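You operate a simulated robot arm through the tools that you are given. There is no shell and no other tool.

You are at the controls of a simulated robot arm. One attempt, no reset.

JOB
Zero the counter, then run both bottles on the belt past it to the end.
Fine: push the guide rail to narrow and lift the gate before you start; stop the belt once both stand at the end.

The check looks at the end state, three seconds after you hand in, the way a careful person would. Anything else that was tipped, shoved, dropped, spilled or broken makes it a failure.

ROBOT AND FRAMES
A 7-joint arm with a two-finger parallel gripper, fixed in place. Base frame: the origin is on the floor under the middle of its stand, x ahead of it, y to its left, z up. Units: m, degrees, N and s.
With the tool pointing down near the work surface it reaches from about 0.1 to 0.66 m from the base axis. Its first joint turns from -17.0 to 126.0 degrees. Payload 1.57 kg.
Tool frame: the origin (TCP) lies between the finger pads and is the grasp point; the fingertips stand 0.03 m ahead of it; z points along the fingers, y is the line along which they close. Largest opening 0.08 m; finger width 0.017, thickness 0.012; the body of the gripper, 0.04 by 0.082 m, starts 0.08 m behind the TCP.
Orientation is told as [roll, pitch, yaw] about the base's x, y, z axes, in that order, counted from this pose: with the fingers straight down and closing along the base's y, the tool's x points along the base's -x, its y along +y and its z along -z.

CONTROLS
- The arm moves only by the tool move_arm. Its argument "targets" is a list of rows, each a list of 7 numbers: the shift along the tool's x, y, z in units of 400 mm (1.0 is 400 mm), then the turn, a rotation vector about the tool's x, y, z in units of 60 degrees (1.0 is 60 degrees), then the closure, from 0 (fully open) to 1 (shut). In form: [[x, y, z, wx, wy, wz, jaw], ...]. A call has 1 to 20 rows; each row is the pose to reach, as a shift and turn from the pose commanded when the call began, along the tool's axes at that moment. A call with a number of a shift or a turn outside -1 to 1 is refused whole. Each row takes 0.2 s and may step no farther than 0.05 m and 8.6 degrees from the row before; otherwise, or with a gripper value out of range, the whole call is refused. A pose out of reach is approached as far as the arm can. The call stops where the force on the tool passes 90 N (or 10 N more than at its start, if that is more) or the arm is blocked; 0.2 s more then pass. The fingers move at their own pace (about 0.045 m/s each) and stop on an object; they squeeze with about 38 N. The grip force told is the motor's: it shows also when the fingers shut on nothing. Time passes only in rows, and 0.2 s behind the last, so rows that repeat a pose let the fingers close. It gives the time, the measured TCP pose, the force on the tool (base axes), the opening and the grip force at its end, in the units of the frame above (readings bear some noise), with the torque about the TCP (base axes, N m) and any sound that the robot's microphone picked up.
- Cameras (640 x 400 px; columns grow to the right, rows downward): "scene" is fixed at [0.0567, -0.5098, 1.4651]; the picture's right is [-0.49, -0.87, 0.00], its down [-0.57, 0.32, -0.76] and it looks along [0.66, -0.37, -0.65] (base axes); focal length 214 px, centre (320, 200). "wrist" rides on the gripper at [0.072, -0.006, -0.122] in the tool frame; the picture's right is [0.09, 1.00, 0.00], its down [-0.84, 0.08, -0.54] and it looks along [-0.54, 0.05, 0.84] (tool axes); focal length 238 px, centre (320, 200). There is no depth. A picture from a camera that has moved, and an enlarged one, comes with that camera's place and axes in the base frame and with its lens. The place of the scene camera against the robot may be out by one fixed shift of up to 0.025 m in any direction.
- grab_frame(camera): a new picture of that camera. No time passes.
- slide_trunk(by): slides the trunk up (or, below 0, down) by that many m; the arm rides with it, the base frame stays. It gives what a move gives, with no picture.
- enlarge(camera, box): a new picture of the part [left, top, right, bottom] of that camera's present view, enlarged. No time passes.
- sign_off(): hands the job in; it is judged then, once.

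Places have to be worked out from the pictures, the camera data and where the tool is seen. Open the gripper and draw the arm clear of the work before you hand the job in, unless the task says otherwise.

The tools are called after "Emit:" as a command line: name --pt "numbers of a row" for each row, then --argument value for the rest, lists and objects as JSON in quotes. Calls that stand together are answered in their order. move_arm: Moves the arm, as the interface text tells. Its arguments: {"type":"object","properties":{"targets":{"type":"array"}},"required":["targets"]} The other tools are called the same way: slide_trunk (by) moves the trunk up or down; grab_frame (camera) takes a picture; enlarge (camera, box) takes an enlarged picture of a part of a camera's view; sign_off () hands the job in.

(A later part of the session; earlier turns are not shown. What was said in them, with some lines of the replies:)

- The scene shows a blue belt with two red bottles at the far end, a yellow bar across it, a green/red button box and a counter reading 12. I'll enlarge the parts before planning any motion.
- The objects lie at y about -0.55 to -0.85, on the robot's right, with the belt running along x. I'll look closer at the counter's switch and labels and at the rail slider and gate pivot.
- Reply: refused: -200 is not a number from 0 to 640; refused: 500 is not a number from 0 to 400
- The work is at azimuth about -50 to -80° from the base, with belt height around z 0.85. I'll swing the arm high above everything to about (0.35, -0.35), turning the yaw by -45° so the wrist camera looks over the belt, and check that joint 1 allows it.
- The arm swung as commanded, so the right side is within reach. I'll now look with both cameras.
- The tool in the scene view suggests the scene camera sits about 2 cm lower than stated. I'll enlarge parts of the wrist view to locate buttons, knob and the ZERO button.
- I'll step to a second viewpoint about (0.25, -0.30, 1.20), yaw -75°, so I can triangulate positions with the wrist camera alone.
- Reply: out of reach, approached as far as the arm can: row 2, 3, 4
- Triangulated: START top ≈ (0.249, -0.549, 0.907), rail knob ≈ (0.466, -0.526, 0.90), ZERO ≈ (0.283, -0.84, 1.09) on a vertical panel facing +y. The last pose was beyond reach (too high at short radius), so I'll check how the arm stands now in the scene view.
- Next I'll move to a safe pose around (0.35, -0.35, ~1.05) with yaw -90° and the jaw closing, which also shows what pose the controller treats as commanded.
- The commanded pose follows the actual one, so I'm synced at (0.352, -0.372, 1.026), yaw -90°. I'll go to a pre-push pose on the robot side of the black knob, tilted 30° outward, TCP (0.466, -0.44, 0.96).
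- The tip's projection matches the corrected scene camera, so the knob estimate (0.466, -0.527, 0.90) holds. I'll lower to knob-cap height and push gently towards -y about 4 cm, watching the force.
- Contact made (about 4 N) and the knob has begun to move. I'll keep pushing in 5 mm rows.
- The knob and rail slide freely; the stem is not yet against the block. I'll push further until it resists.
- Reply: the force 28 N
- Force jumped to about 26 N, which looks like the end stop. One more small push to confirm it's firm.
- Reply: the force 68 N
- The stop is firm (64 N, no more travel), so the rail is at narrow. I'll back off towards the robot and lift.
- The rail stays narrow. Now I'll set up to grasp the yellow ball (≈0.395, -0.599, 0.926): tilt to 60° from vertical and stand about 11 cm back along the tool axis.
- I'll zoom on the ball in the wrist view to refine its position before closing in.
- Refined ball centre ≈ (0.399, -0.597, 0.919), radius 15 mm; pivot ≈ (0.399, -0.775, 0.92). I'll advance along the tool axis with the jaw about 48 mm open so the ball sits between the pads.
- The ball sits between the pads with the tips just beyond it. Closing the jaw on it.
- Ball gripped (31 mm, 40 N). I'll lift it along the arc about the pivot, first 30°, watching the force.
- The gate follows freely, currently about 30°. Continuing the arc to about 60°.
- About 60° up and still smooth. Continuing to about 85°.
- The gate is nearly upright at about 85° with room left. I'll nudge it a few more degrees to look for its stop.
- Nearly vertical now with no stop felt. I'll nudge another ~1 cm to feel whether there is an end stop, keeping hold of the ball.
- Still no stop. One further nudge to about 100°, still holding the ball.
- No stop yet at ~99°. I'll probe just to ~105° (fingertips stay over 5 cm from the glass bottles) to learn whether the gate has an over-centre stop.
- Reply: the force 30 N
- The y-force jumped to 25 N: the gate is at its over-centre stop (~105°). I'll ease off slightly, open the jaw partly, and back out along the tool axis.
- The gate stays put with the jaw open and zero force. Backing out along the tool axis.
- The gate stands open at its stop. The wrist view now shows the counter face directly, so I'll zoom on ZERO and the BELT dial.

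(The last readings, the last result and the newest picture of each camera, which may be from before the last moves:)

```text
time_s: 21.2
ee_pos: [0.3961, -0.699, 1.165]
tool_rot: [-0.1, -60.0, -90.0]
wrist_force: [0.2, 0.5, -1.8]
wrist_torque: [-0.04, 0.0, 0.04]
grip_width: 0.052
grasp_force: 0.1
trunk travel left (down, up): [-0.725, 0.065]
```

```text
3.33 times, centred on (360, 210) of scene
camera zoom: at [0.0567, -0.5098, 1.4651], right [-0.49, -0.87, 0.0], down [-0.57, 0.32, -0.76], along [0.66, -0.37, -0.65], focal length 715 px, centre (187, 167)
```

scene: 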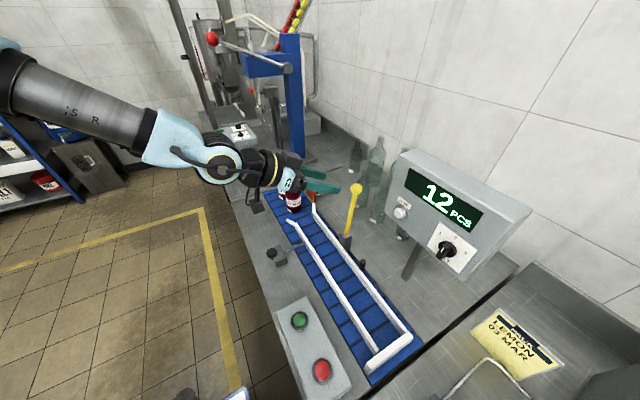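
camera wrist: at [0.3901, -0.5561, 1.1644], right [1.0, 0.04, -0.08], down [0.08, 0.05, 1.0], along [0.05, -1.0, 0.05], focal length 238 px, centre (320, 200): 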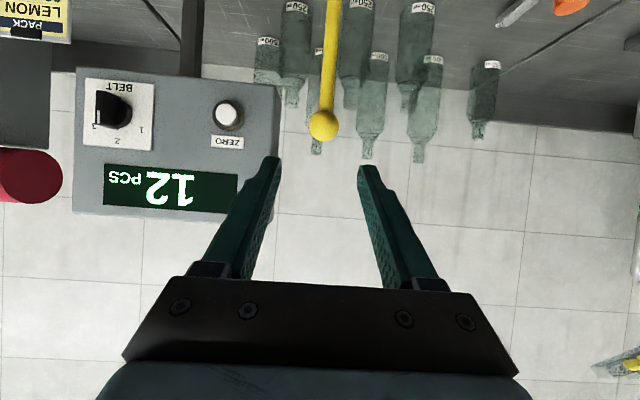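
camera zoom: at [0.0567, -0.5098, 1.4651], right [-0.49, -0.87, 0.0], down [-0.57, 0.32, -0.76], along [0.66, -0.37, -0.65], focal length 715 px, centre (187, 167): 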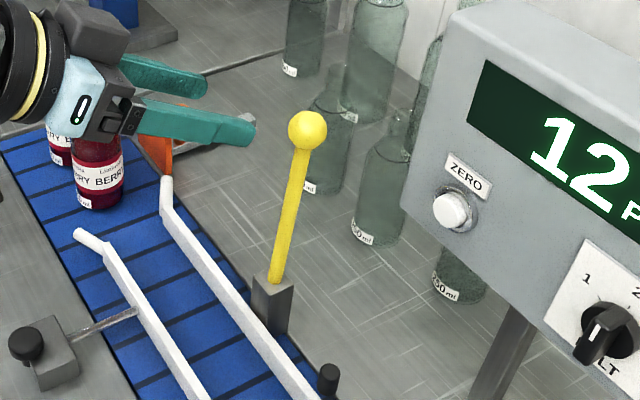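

The dial sits at 2 and I leave it alone. ZERO cap refined to ≈ (0.2875, -0.843, 1.086). I'll close the jaw and go to a pre-press pose 7 cm short of it with the tool horizontal along -y.

Emit:
move_arm --pt "0.0362 -0.0678 0.0361 0 -0.125 0 1" --pt "0.0724 -0.1357 0.0722 0 -0.25 0 1" --pt "0.1086 -0.2035 0.1082 0 -0.375 0 1" --pt "0.1448 -0.2713 0.1443 0 -0.5 0 1"

Emit:
grab_frame --camera "wrist"

Emit:
enlarge --camera "scene" --box '[260, 150, 460, 275]'

```text
time_s: 22.2
ee_pos: [0.2897, -0.7182, 1.0868]
tool_rot: [-171.9, -89.9, 81.8]
wrist_force: [0.5, 1.0, 0.9]
wrist_torque: [0.04, -0.02, 0.02]
grip_width: 0.0
grasp_force: 20.8
trunk travel left (down, up): [-0.725, 0.065]
```

```text
taken
camera wrist: at [0.2837, -0.5961, 1.0148], right [1.0, 0.0, -0.09], down [0.08, 0.54, 0.84], along [0.05, -0.84, 0.54], focal length 238 px, centre (320, 200)
```

wrist: 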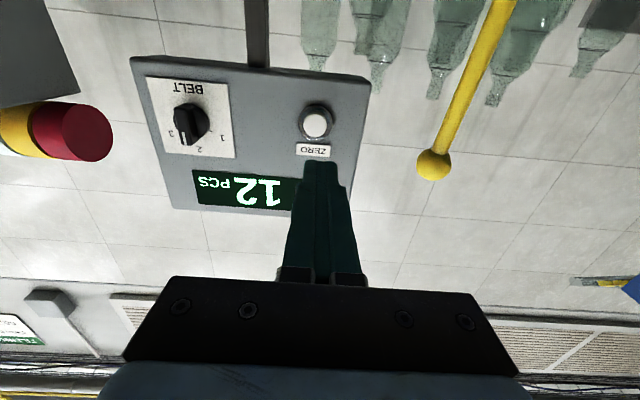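

```text
3.20 times, centred on (360, 212) of scene
camera zoom: at [0.0567, -0.5098, 1.4651], right [-0.49, -0.87, 0.0], down [-0.57, 0.32, -0.76], along [0.66, -0.37, -0.65], focal length 686 px, centre (192, 160)
```

zoom: 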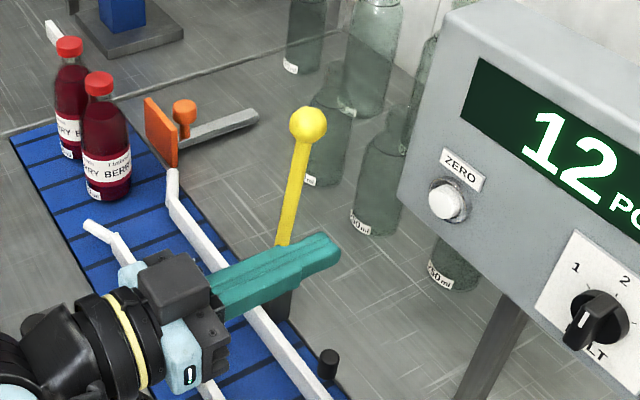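

Both cameras agree on ZERO ≈ (0.286, -0.843, 1.084). I'll advance to just short of contact.

Emit:
move_arm --pt "0.005 -0.0075 0.1 0 0 0 1" --pt "0.005 -0.0075 0.19 0 0 0 1" --pt "0.005 -0.0075 0.22 0 0 0 1"

Emit:
enlarge --camera "scene" --box '[360, 180, 440, 230]'

Emit:
enlarge --camera "wrist" --box '[240, 80, 400, 180]'

```text
time_s: 23.0
ee_pos: [0.2882, -0.8072, 1.0849]
tool_rot: [-136.0, -90.0, 46.0]
wrist_force: [-0.4, -0.3, 0.3]
wrist_torque: [0.05, -0.04, 0.0]
grip_width: 0.0002
grasp_force: 21.5
trunk travel left (down, up): [-0.725, 0.065]
```

```text
8.00 times, centred on (400, 205) of scene
camera zoom: at [0.0567, -0.5098, 1.4651], right [-0.49, -0.87, 0.0], down [-0.57, 0.32, -0.76], along [0.66, -0.37, -0.65], focal length 1716 px, centre (-320, 160)
```

zoom: 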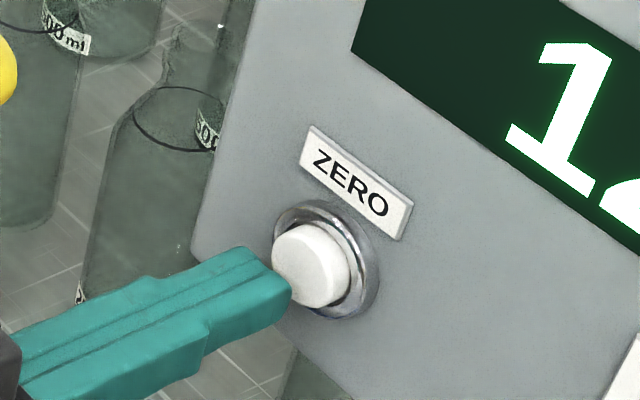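

```text
4.00 times, centred on (320, 130) of wrist
camera zoom: at [0.2809, -0.6841, 1.0128], right [1.0, 0.0, -0.09], down [0.08, 0.54, 0.84], along [0.05, -0.84, 0.54], focal length 953 px, centre (320, 480)
```

zoom: 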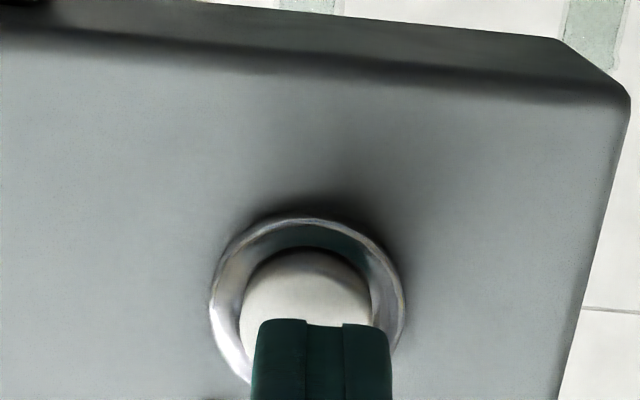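

The tip is in line with the button, a few mm short. Pressing in small steps.

Emit:
move_arm --pt "0.006 -0.005 0.0 0 0 0 1" --pt "0.006 -0.005 0.0125 0 0 0 1" --pt "0.006 -0.005 0.02 0 0 0 1" --pt "0.006 -0.005 0.0275 0 0 0 1"

Emit:
enlarge --camera "scene" --box '[370, 150, 500, 250]'

```text
time_s: 24.0
ee_pos: [0.2868, -0.8191, 1.0815]
tool_rot: [-112.6, -90.0, 22.6]
wrist_force: [0.2, 2.8, 0.9]
wrist_torque: [-0.02, -0.04, 0.03]
grip_width: 0.0
grasp_force: 21.3
trunk travel left (down, up): [-0.725, 0.065]
heard: click
```

```text
4.00 times, centred on (435, 200) of scene
camera zoom: at [0.0567, -0.5098, 1.4651], right [-0.49, -0.87, 0.0], down [-0.57, 0.32, -0.76], along [0.66, -0.37, -0.65], focal length 858 px, centre (-140, 200)
```

zoom: 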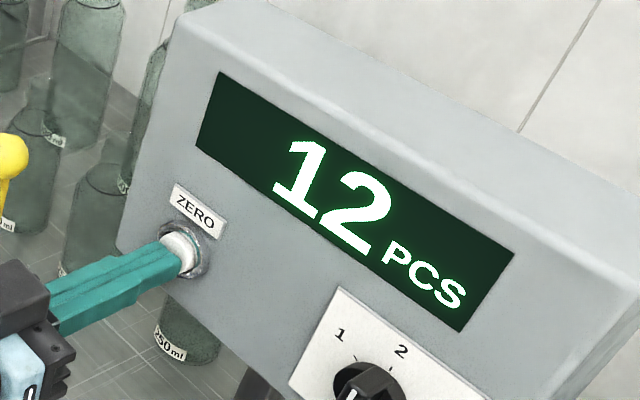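

A click was heard at light force, but the display still shows 12. It may act on hold or release, so I'll hold about a second and look.

Emit:
move_arm --pt "0 0 0 0 0 0 1" --pt "0 0 0 0 0 0 1" --pt "0 0 0 0 0 0 1" --pt "0 0 0 0 0 0 1"

Emit:
enlarge --camera "scene" --box '[370, 150, 500, 250]'

```text
time_s: 25.0
ee_pos: [0.2853, -0.8196, 1.0813]
tool_rot: [-121.0, -89.9, 31.0]
wrist_force: [1.0, 2.3, -0.7]
wrist_torque: [0.02, 0.0, 0.06]
grip_width: 0.0
grasp_force: 21.4
trunk travel left (down, up): [-0.725, 0.065]
```

```text
4.00 times, centred on (435, 200) of scene
camera zoom: at [0.0567, -0.5098, 1.4651], right [-0.49, -0.87, 0.0], down [-0.57, 0.32, -0.76], along [0.66, -0.37, -0.65], focal length 858 px, centre (-140, 200)
```

zoom: 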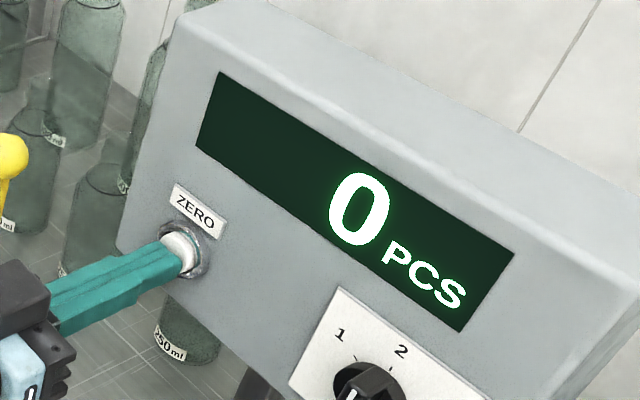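

The counter now reads 0 after holding. I'll withdraw straight back from the panel.

Emit:
move_arm --pt "0 0 -0.05 0 0 0 1" --pt "0 0 -0.15 0 0 0 1" --pt "0 0 -0.26 0 0 0 1" --pt "0 0 -0.38 0 0 0 1"

Emit:
grab_frame --camera "scene"

```text
time_s: 26.0
ee_pos: [0.2867, -0.6636, 1.083]
tool_rot: [-108.5, -89.9, 18.5]
wrist_force: [0.4, -1.3, -0.8]
wrist_torque: [-0.02, 0.02, -0.01]
grip_width: 0.0
grasp_force: 22.0
trunk travel left (down, up): [-0.725, 0.065]
```

```text
taken
```

scene: 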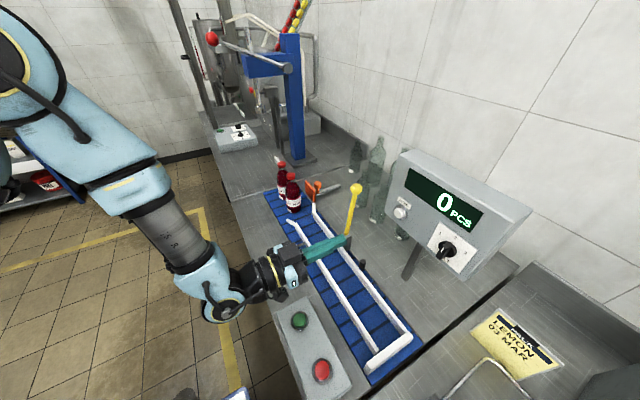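

Display holds 0 and the panel is clear. Rotating the tool back toward pointing down while moving above the START box side.

Emit:
move_arm --pt "0.019 -0.0116 -0.0437 0 0.125 0 1" --pt "0.038 -0.0231 -0.0875 0 0.25 0 1" --pt "0.057 -0.0347 -0.131 0 0.375 0 1" --pt "0.076 -0.0462 -0.175 0 0.5 0 1" --pt "0.095 -0.0578 -0.219 0 0.625 0 1" --pt "0.114 -0.0694 -0.2625 0 0.75 0 1" --pt "0.133 -0.081 -0.306 0 0.875 0 1" --pt "0.1525 -0.0925 -0.35 0 1.0 0 1"

Emit:
grab_frame --camera "scene"

```text
time_s: 27.8
ee_pos: [0.2469, -0.527, 1.0205]
tool_rot: [-0.1, -29.9, -89.8]
wrist_force: [-0.4, 0.0, -0.2]
wrist_torque: [-0.03, 0.0, 0.02]
grip_width: 0.0
grasp_force: 21.2
out of reach, approached as far as the arm can: row 4, 5
trunk travel left (down, up): [-0.725, 0.065]
```

```text
taken
```

scene: 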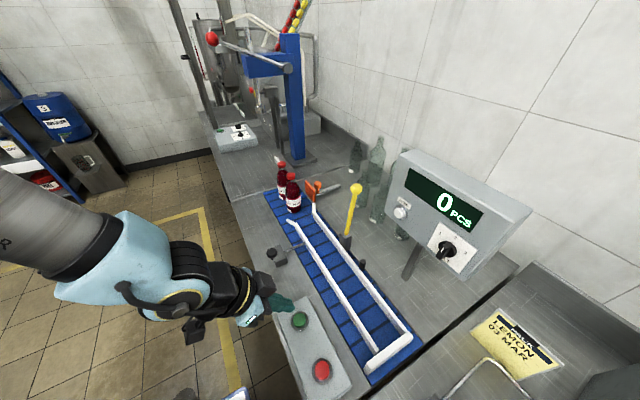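

Now pointing the tool straight down over START (0.249, -0.549), tip about 2 cm above it.

Emit:
move_arm --pt "0.007 0.00125 0.0394 0 0.125 0 1" --pt "0.0135 0.0025 0.0788 0 0.25 0 1" --pt "0.02 0.0038 0.118 0 0.375 0 1" --pt "0.027 0.005 0.1575 0 0.5 0 1"

Emit:
enlarge --camera "scene" --box '[240, 280, 368, 360]'

Emit:
grab_frame --camera "wrist"

```text
time_s: 28.8
ee_pos: [0.2498, -0.5504, 0.9611]
tool_rot: [-0.1, 0.0, -90.1]
wrist_force: [-0.4, 0.4, -0.5]
wrist_torque: [-0.04, 0.0, -0.04]
grip_width: 0.0
grasp_force: 20.8
trunk travel left (down, up): [-0.725, 0.065]
```

```text
5.00 times, centred on (304, 320) of scene
camera zoom: at [0.0567, -0.5098, 1.4651], right [-0.49, -0.87, 0.0], down [-0.57, 0.32, -0.76], along [0.66, -0.37, -0.65], focal length 1072 px, centre (400, -400)
```

zoom: 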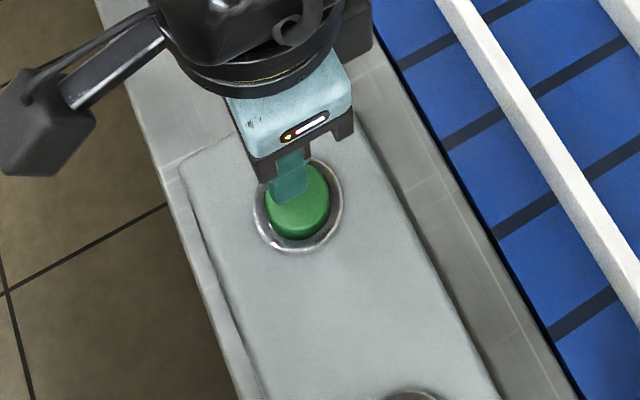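

```text
taken
camera wrist: at [0.2431, -0.4777, 1.0829], right [1.0, 0.09, 0.0], down [0.08, -0.84, 0.54], along [0.05, -0.54, -0.84], focal length 238 px, centre (320, 200)
```

wrist: 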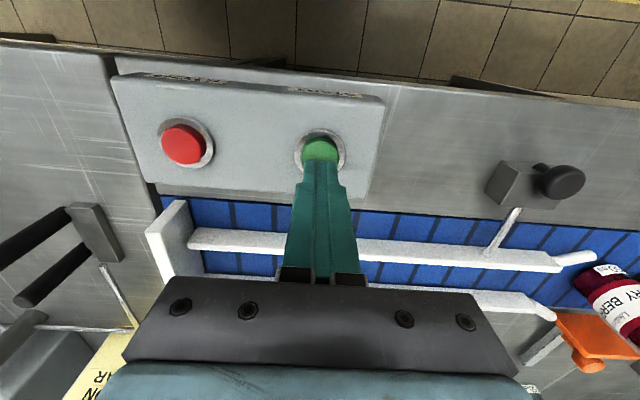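

Aligned over START. Pressing down in small steps until it clicks.

Emit:
move_arm --pt "0 0 0.045 0 0 0 1" --pt "0 0 0.0575 0 0 0 1" --pt "0 0 0.0675 0 0 0 1" --pt "0 0 0.0775 0 0 0 1"

Emit:
grab_frame --camera "scene"

```text
time_s: 29.8
ee_pos: [0.2506, -0.5506, 0.93]
tool_rot: [0.0, -0.1, -90.0]
wrist_force: [-0.9, 0.6, 2.9]
wrist_torque: [0.01, 0.01, -0.01]
grip_width: 0.0
grasp_force: 20.8
trunk travel left (down, up): [-0.725, 0.065]
heard: click
```

```text
taken
```

scene: 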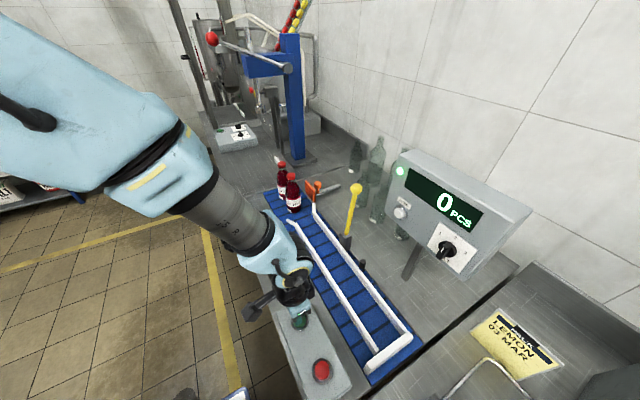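

Click heard and a green lamp lit on the counter: the belt is running. I'll lift off and stand ready above STOP.

Emit:
move_arm --pt "0 0 -0.1 0 0 0 1" --pt "0 -0.1 -0.1 0 0 0 1" --pt "0 -0.2 -0.1 0 0 0 1" --pt "0 -0.2675 -0.075 0 0 0 1"

Emit:
grab_frame --camera "scene"

Emit:
grab_frame --camera "wrist"

```text
time_s: 30.8
ee_pos: [0.1426, -0.5493, 0.9609]
tool_rot: [-0.2, -0.1, -90.0]
wrist_force: [-0.3, -0.3, 0.0]
wrist_torque: [-0.03, 0.03, 0.03]
grip_width: 0.0002
grasp_force: 21.3
trunk travel left (down, up): [-0.725, 0.065]
```

```text
taken
```

scene: 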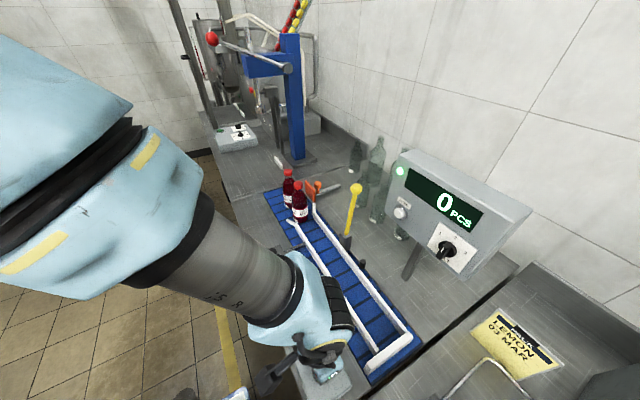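

```text
taken
camera wrist: at [0.1354, -0.4763, 1.0817], right [1.0, 0.09, 0.0], down [0.08, -0.84, 0.54], along [0.05, -0.54, -0.84], focal length 238 px, centre (320, 200)
```

wrist: 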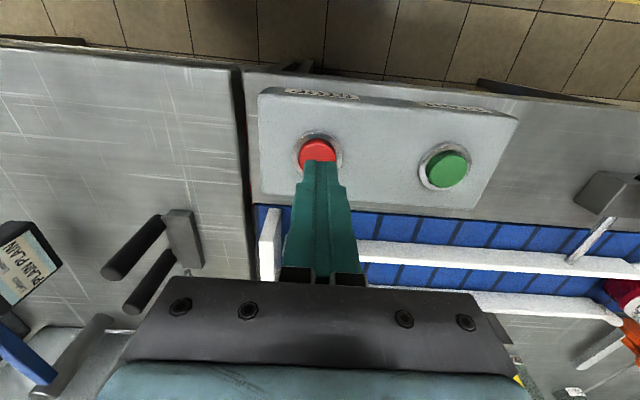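

The bottles are moving toward the rails. I'll wait in short steps and watch.

Emit:
move_arm --pt "0 0 0 0 0 0 1" --pt "0 0 0 0 0 0 1" --pt "0 0 0 0 0 0 1" --pt "0 0 0 0 0 0 1"

Emit:
enlarge --camera "scene" --box '[250, 130, 450, 290]'

```text
time_s: 31.8
ee_pos: [0.1417, -0.5484, 0.9595]
tool_rot: [0.0, -0.1, -90.0]
wrist_force: [0.5, -0.8, -0.6]
wrist_torque: [0.0, 0.03, -0.04]
grip_width: 0.0
grasp_force: 21.3
trunk travel left (down, up): [-0.725, 0.065]
```

```text
2.50 times, centred on (350, 210) of scene
camera zoom: at [0.0567, -0.5098, 1.4651], right [-0.49, -0.87, 0.0], down [-0.57, 0.32, -0.76], along [0.66, -0.37, -0.65], focal length 536 px, centre (245, 175)
```

zoom: 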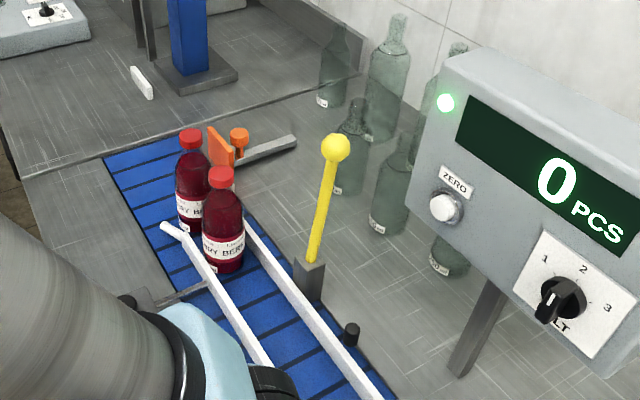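

The bottles are in the channel (lead at x≈0.50, about 7 cm/s), both upright. Waiting on.

Emit:
move_arm --pt "0 0 0 0 0 0 1" --pt "0 0 0 0 0 0 1" --pt "0 0 0 0 0 0 1" --pt "0 0 0 0 0 0 1" --pt "0 0 0 0 0 0 1" --pt "0 0 0 0 0 0 1"

Emit:
enlarge --camera "scene" --box '[250, 150, 490, 340]'

```text
time_s: 33.2
ee_pos: [0.1409, -0.5497, 0.9594]
tool_rot: [-0.1, 0.0, -90.1]
wrist_force: [0.4, -1.0, -0.8]
wrist_torque: [-0.01, 0.04, 0.02]
grip_width: 0.0
grasp_force: 21.5
trunk travel left (down, up): [-0.725, 0.065]
```

```text
2.11 times, centred on (370, 245) of scene
camera zoom: at [0.0567, -0.5098, 1.4651], right [-0.49, -0.87, 0.0], down [-0.57, 0.32, -0.76], along [0.66, -0.37, -0.65], focal length 452 px, centre (215, 105)
```

zoom: 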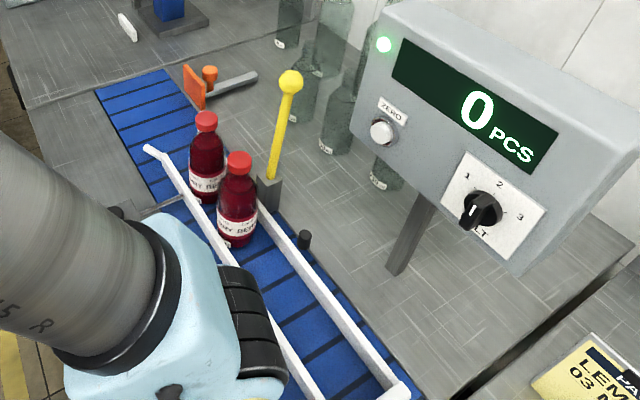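

The lead bottle is past the gate at x≈0.38, still upright and at about 9 cm/s. Waiting more.

Emit:
move_arm --pt "0 0 0 0 0 0 1" --pt "0 0 0 0 0 0 1" --pt "0 0 0 0 0 0 1" --pt "0 0 0 0 0 0 1" --pt "0 0 0 0 0 0 1" --pt "0 0 0 0 0 0 1" --pt "0 0 0 0 0 0 1"

Emit:
enlarge --camera "scene" --box '[270, 170, 510, 370]'

```text
time_s: 34.8
ee_pos: [0.1412, -0.5493, 0.9591]
tool_rot: [0.0, 0.0, -90.0]
wrist_force: [-1.2, -0.7, 1.4]
wrist_torque: [0.0, -0.01, -0.02]
grip_width: 0.0
grasp_force: 21.3
trunk travel left (down, up): [-0.725, 0.065]
```

```text
2.00 times, centred on (390, 270) of scene
camera zoom: at [0.0567, -0.5098, 1.4651], right [-0.49, -0.87, 0.0], down [-0.57, 0.32, -0.76], along [0.66, -0.37, -0.65], focal length 429 px, centre (180, 60)
```

zoom: 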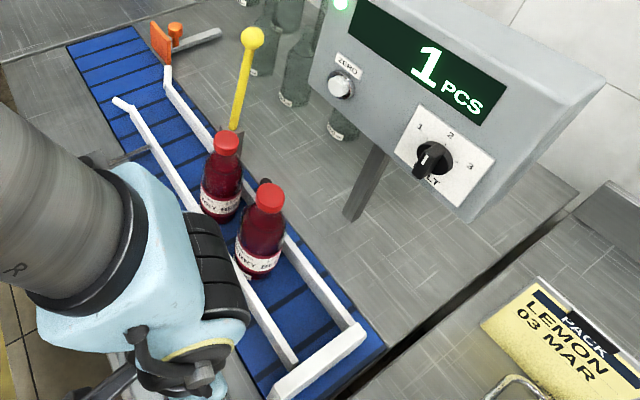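

Counter shows 1; the lead bottle is at x≈0.24 and the second is passing the sensor. Waiting about another second.

Emit:
move_arm --pt "0 0 0 0 0 0 1" --pt "0 0 0 0 0 0 1" --pt "0 0 0 0 0 0 1" --pt "0 0 0 0 0 0 1"

Emit:
enlarge --camera "scene" --box '[270, 180, 510, 380]'

```text
time_s: 35.8
ee_pos: [0.1414, -0.5495, 0.9591]
tool_rot: [0.0, -0.1, -90.0]
wrist_force: [0.1, 0.5, -0.1]
wrist_torque: [0.03, 0.02, 0.02]
grip_width: 0.0002
grasp_force: 21.6
trunk travel left (down, up): [-0.725, 0.065]
```

```text
2.00 times, centred on (390, 280) of scene
camera zoom: at [0.0567, -0.5098, 1.4651], right [-0.49, -0.87, 0.0], down [-0.57, 0.32, -0.76], along [0.66, -0.37, -0.65], focal length 429 px, centre (180, 40)
```

zoom: 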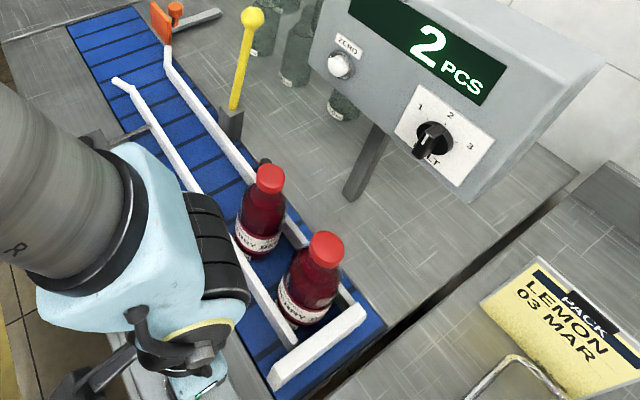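

Counter shows 2; the lead bottle is nearly against the end plate and the second about 2–3 cm behind it. A little more time.

Emit:
move_arm --pt "0 0 0 0 0 0 1"

Emit:
enlarge --camera "scene" --box '[330, 260, 430, 380]'

```text
time_s: 36.2
ee_pos: [0.142, -0.55, 0.9593]
tool_rot: [0.0, 0.0, -90.0]
wrist_force: [0.0, -0.2, -1.0]
wrist_torque: [-0.01, 0.03, -0.01]
grip_width: 0.0
grasp_force: 21.2
trunk travel left (down, up): [-0.725, 0.065]
```

```text
3.33 times, centred on (380, 320) of scene
camera zoom: at [0.0567, -0.5098, 1.4651], right [-0.49, -0.87, 0.0], down [-0.57, 0.32, -0.76], along [0.66, -0.37, -0.65], focal length 715 px, centre (120, -200)
```

zoom: 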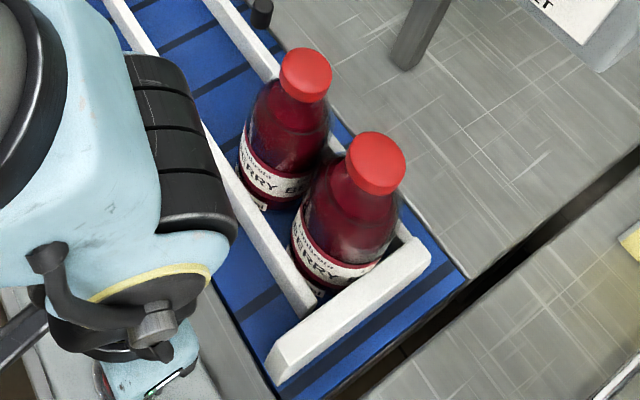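

The second bottle has almost closed up; the press takes about 0.6 s, so I press STOP now.

Emit:
move_arm --pt "0 0 0.045 0 0 0 1" --pt "0 0 0.0575 0 0 0 1" --pt "0 0 0.0675 0 0 0 1" --pt "0 0 0.0775 0 0 0 1"

Emit:
enlarge --camera "scene" --box '[330, 260, 430, 380]'

Emit:
grab_frame --camera "scene"

```text
time_s: 37.2
ee_pos: [0.1446, -0.5491, 0.9296]
tool_rot: [0.0, -0.1, -90.1]
wrist_force: [-0.9, -1.4, 4.4]
wrist_torque: [-0.04, 0.06, 0.02]
grip_width: 0.0
grasp_force: 20.9
trunk travel left (down, up): [-0.725, 0.065]
heard: click
```

```text
3.33 times, centred on (380, 320) of scene
camera zoom: at [0.0567, -0.5098, 1.4651], right [-0.49, -0.87, 0.0], down [-0.57, 0.32, -0.76], along [0.66, -0.37, -0.65], focal length 715 px, centre (120, -200)
```

zoom: 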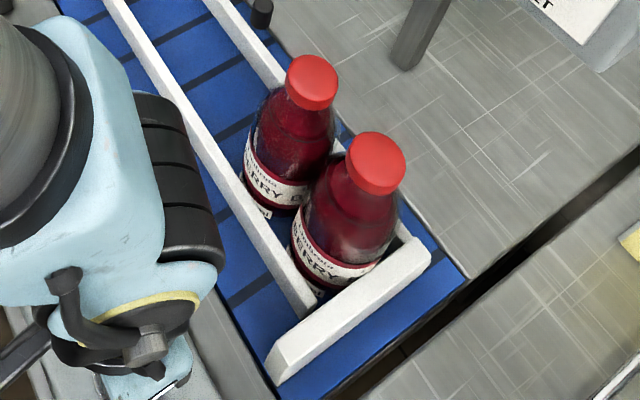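

```text
taken
```

scene: 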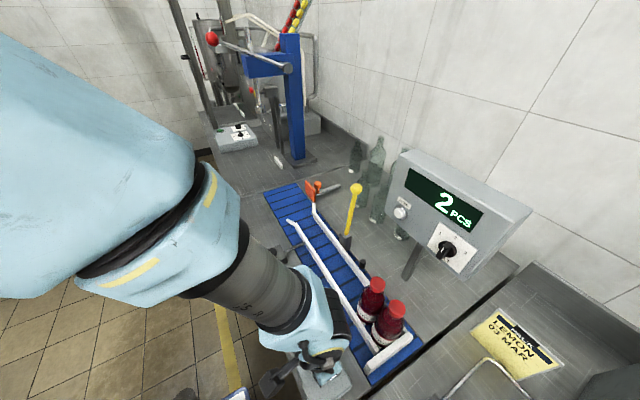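

STOP clicked, the green lamp is off, the counter reads 2, and both bottles stand touching at the end plate. Lifting off the button.

Emit:
move_arm --pt "0 0 -0.05 0 0 0 1" --pt "0 0 -0.12 0 0 0 1" --pt "0 0 -0.2 0 0 0 1" --pt "0.1 0 -0.2 0 0 0 0.5" --pt "0.2 0 -0.2 0 0 0 0" --pt "0.3 0 -0.2 0 0 0 0"

Emit:
grab_frame --camera "scene"

Emit:
enlarge --camera "scene" --box '[330, 260, 430, 380]'

```text
time_s: 38.6
ee_pos: [0.1431, -0.429, 1.0091]
tool_rot: [-0.1, 0.1, -90.0]
wrist_force: [-0.4, 0.6, 0.3]
wrist_torque: [0.01, -0.03, 0.02]
grip_width: 0.0661
grasp_force: 0.1
trunk travel left (down, up): [-0.725, 0.065]
```

```text
taken
```

scene: 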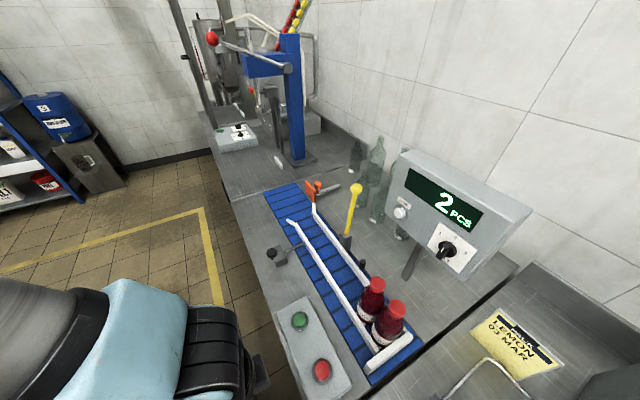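

```text
3.33 times, centred on (380, 320) of scene
camera zoom: at [0.0567, -0.5098, 1.4651], right [-0.49, -0.87, 0.0], down [-0.57, 0.32, -0.76], along [0.66, -0.37, -0.65], focal length 715 px, centre (120, -200)
```

zoom: 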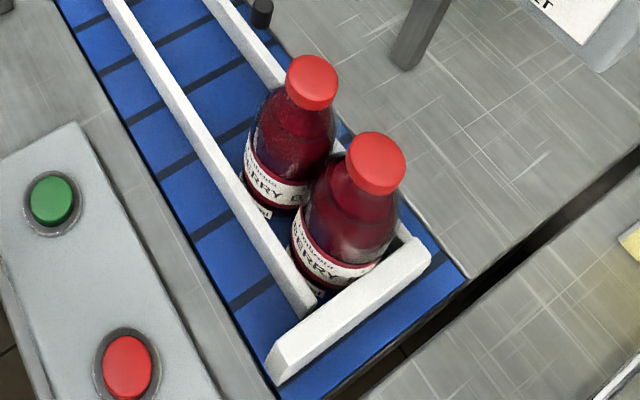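

Everything stands as wanted. I'll draw the arm farther back with the jaw open and confirm the belt (slat positions) is still.

Emit:
move_arm --pt "0.0625 0.09375 0 0 0 0 0" --pt "0.125 0.1875 0 0 0 0 0" --pt "0.1875 0.28125 0 0 0 0 0" --pt "0.25 0.375 0 0 0 0 0" --pt "0.25 0.375 0 0 0 0 0" --pt "0.25 0.375 0 0 0 0 0"

Emit:
grab_frame --camera "scene"

Emit:
enlarge --camera "scene" --box '[330, 260, 430, 380]'

Emit:
enlarge --camera "scene" --box '[240, 160, 400, 270]'

```text
time_s: 40.0
ee_pos: [0.3166, -0.3624, 1.0209]
tool_rot: [-0.2, 0.0, -90.0]
wrist_force: [-0.5, -0.3, -0.5]
wrist_torque: [-0.02, -0.03, -0.01]
grip_width: 0.08
grasp_force: 0.0
out of reach, approached as far as the arm can: row 1, 2, 3, 4, 5, 6
trunk travel left (down, up): [-0.725, 0.065]
```

```text
taken
```

scene: 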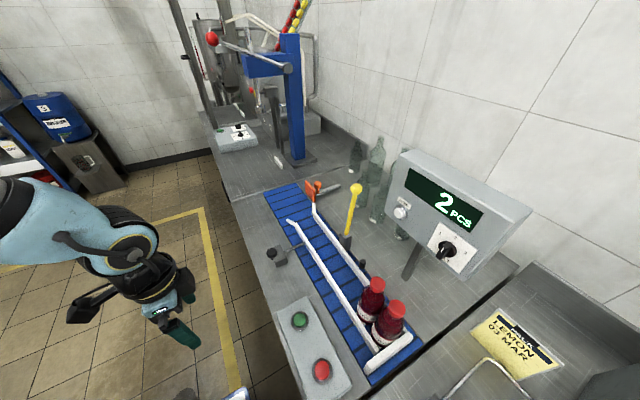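

```text
3.33 times, centred on (380, 320) of scene
camera zoom: at [0.0567, -0.5098, 1.4651], right [-0.49, -0.87, 0.0], down [-0.57, 0.32, -0.76], along [0.66, -0.37, -0.65], focal length 715 px, centre (120, -200)
```

zoom: 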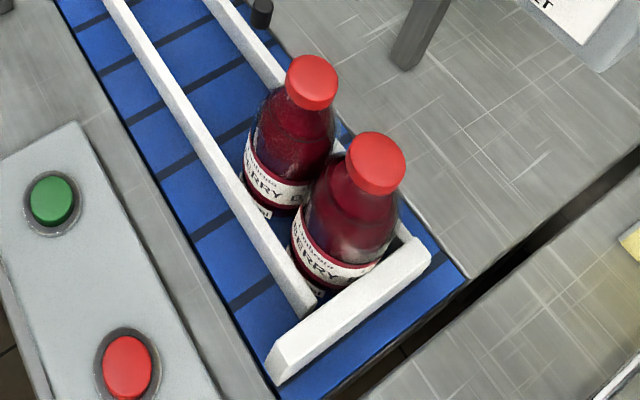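

```text
3.64 times, centred on (320, 215) of scene
camera zoom: at [0.0567, -0.5098, 1.4651], right [-0.49, -0.87, 0.0], down [-0.57, 0.32, -0.76], along [0.66, -0.37, -0.65], focal length 780 px, centre (320, 146)
```

zoom: 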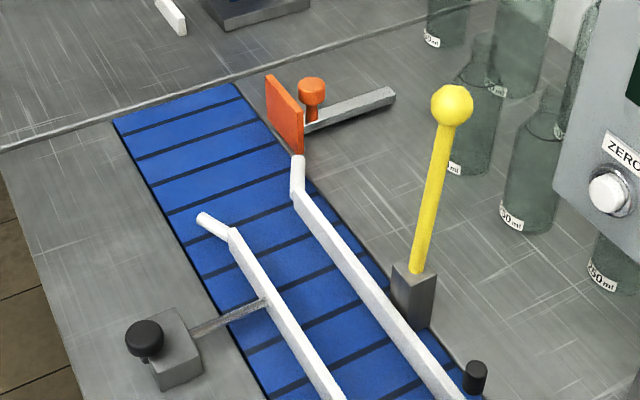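

The belt slats are unchanged between frames, so the belt is stopped. Counter reads 2, both bottles stand at the end plate, the rail is narrow, the gate is up, the jaw is open and the arm is clear. Handing in.

Emit:
sign_off

```text
The job is handed in.
```

The job is handed in. The counter was zeroed, and both bottles ran past it and now stand upright against the end plate.

- **Guide rail:** pushed to narrow until it met a firm stop.
- **Gate:** lifted past vertical to its stop, where it stayed after I let go.
- **Counter:** held ZERO until it read 0. It read 2 after the bottles passed.
- **Belt:** started with START and stopped with STOP. The slats did not move between the last two pictures.
- **Everything else:** in the last pictures nothing else looked tipped or moved. I left the BELT dial alone; it appeared to be set to 2.

The gripper is open and the arm is drawn back clear of the work.
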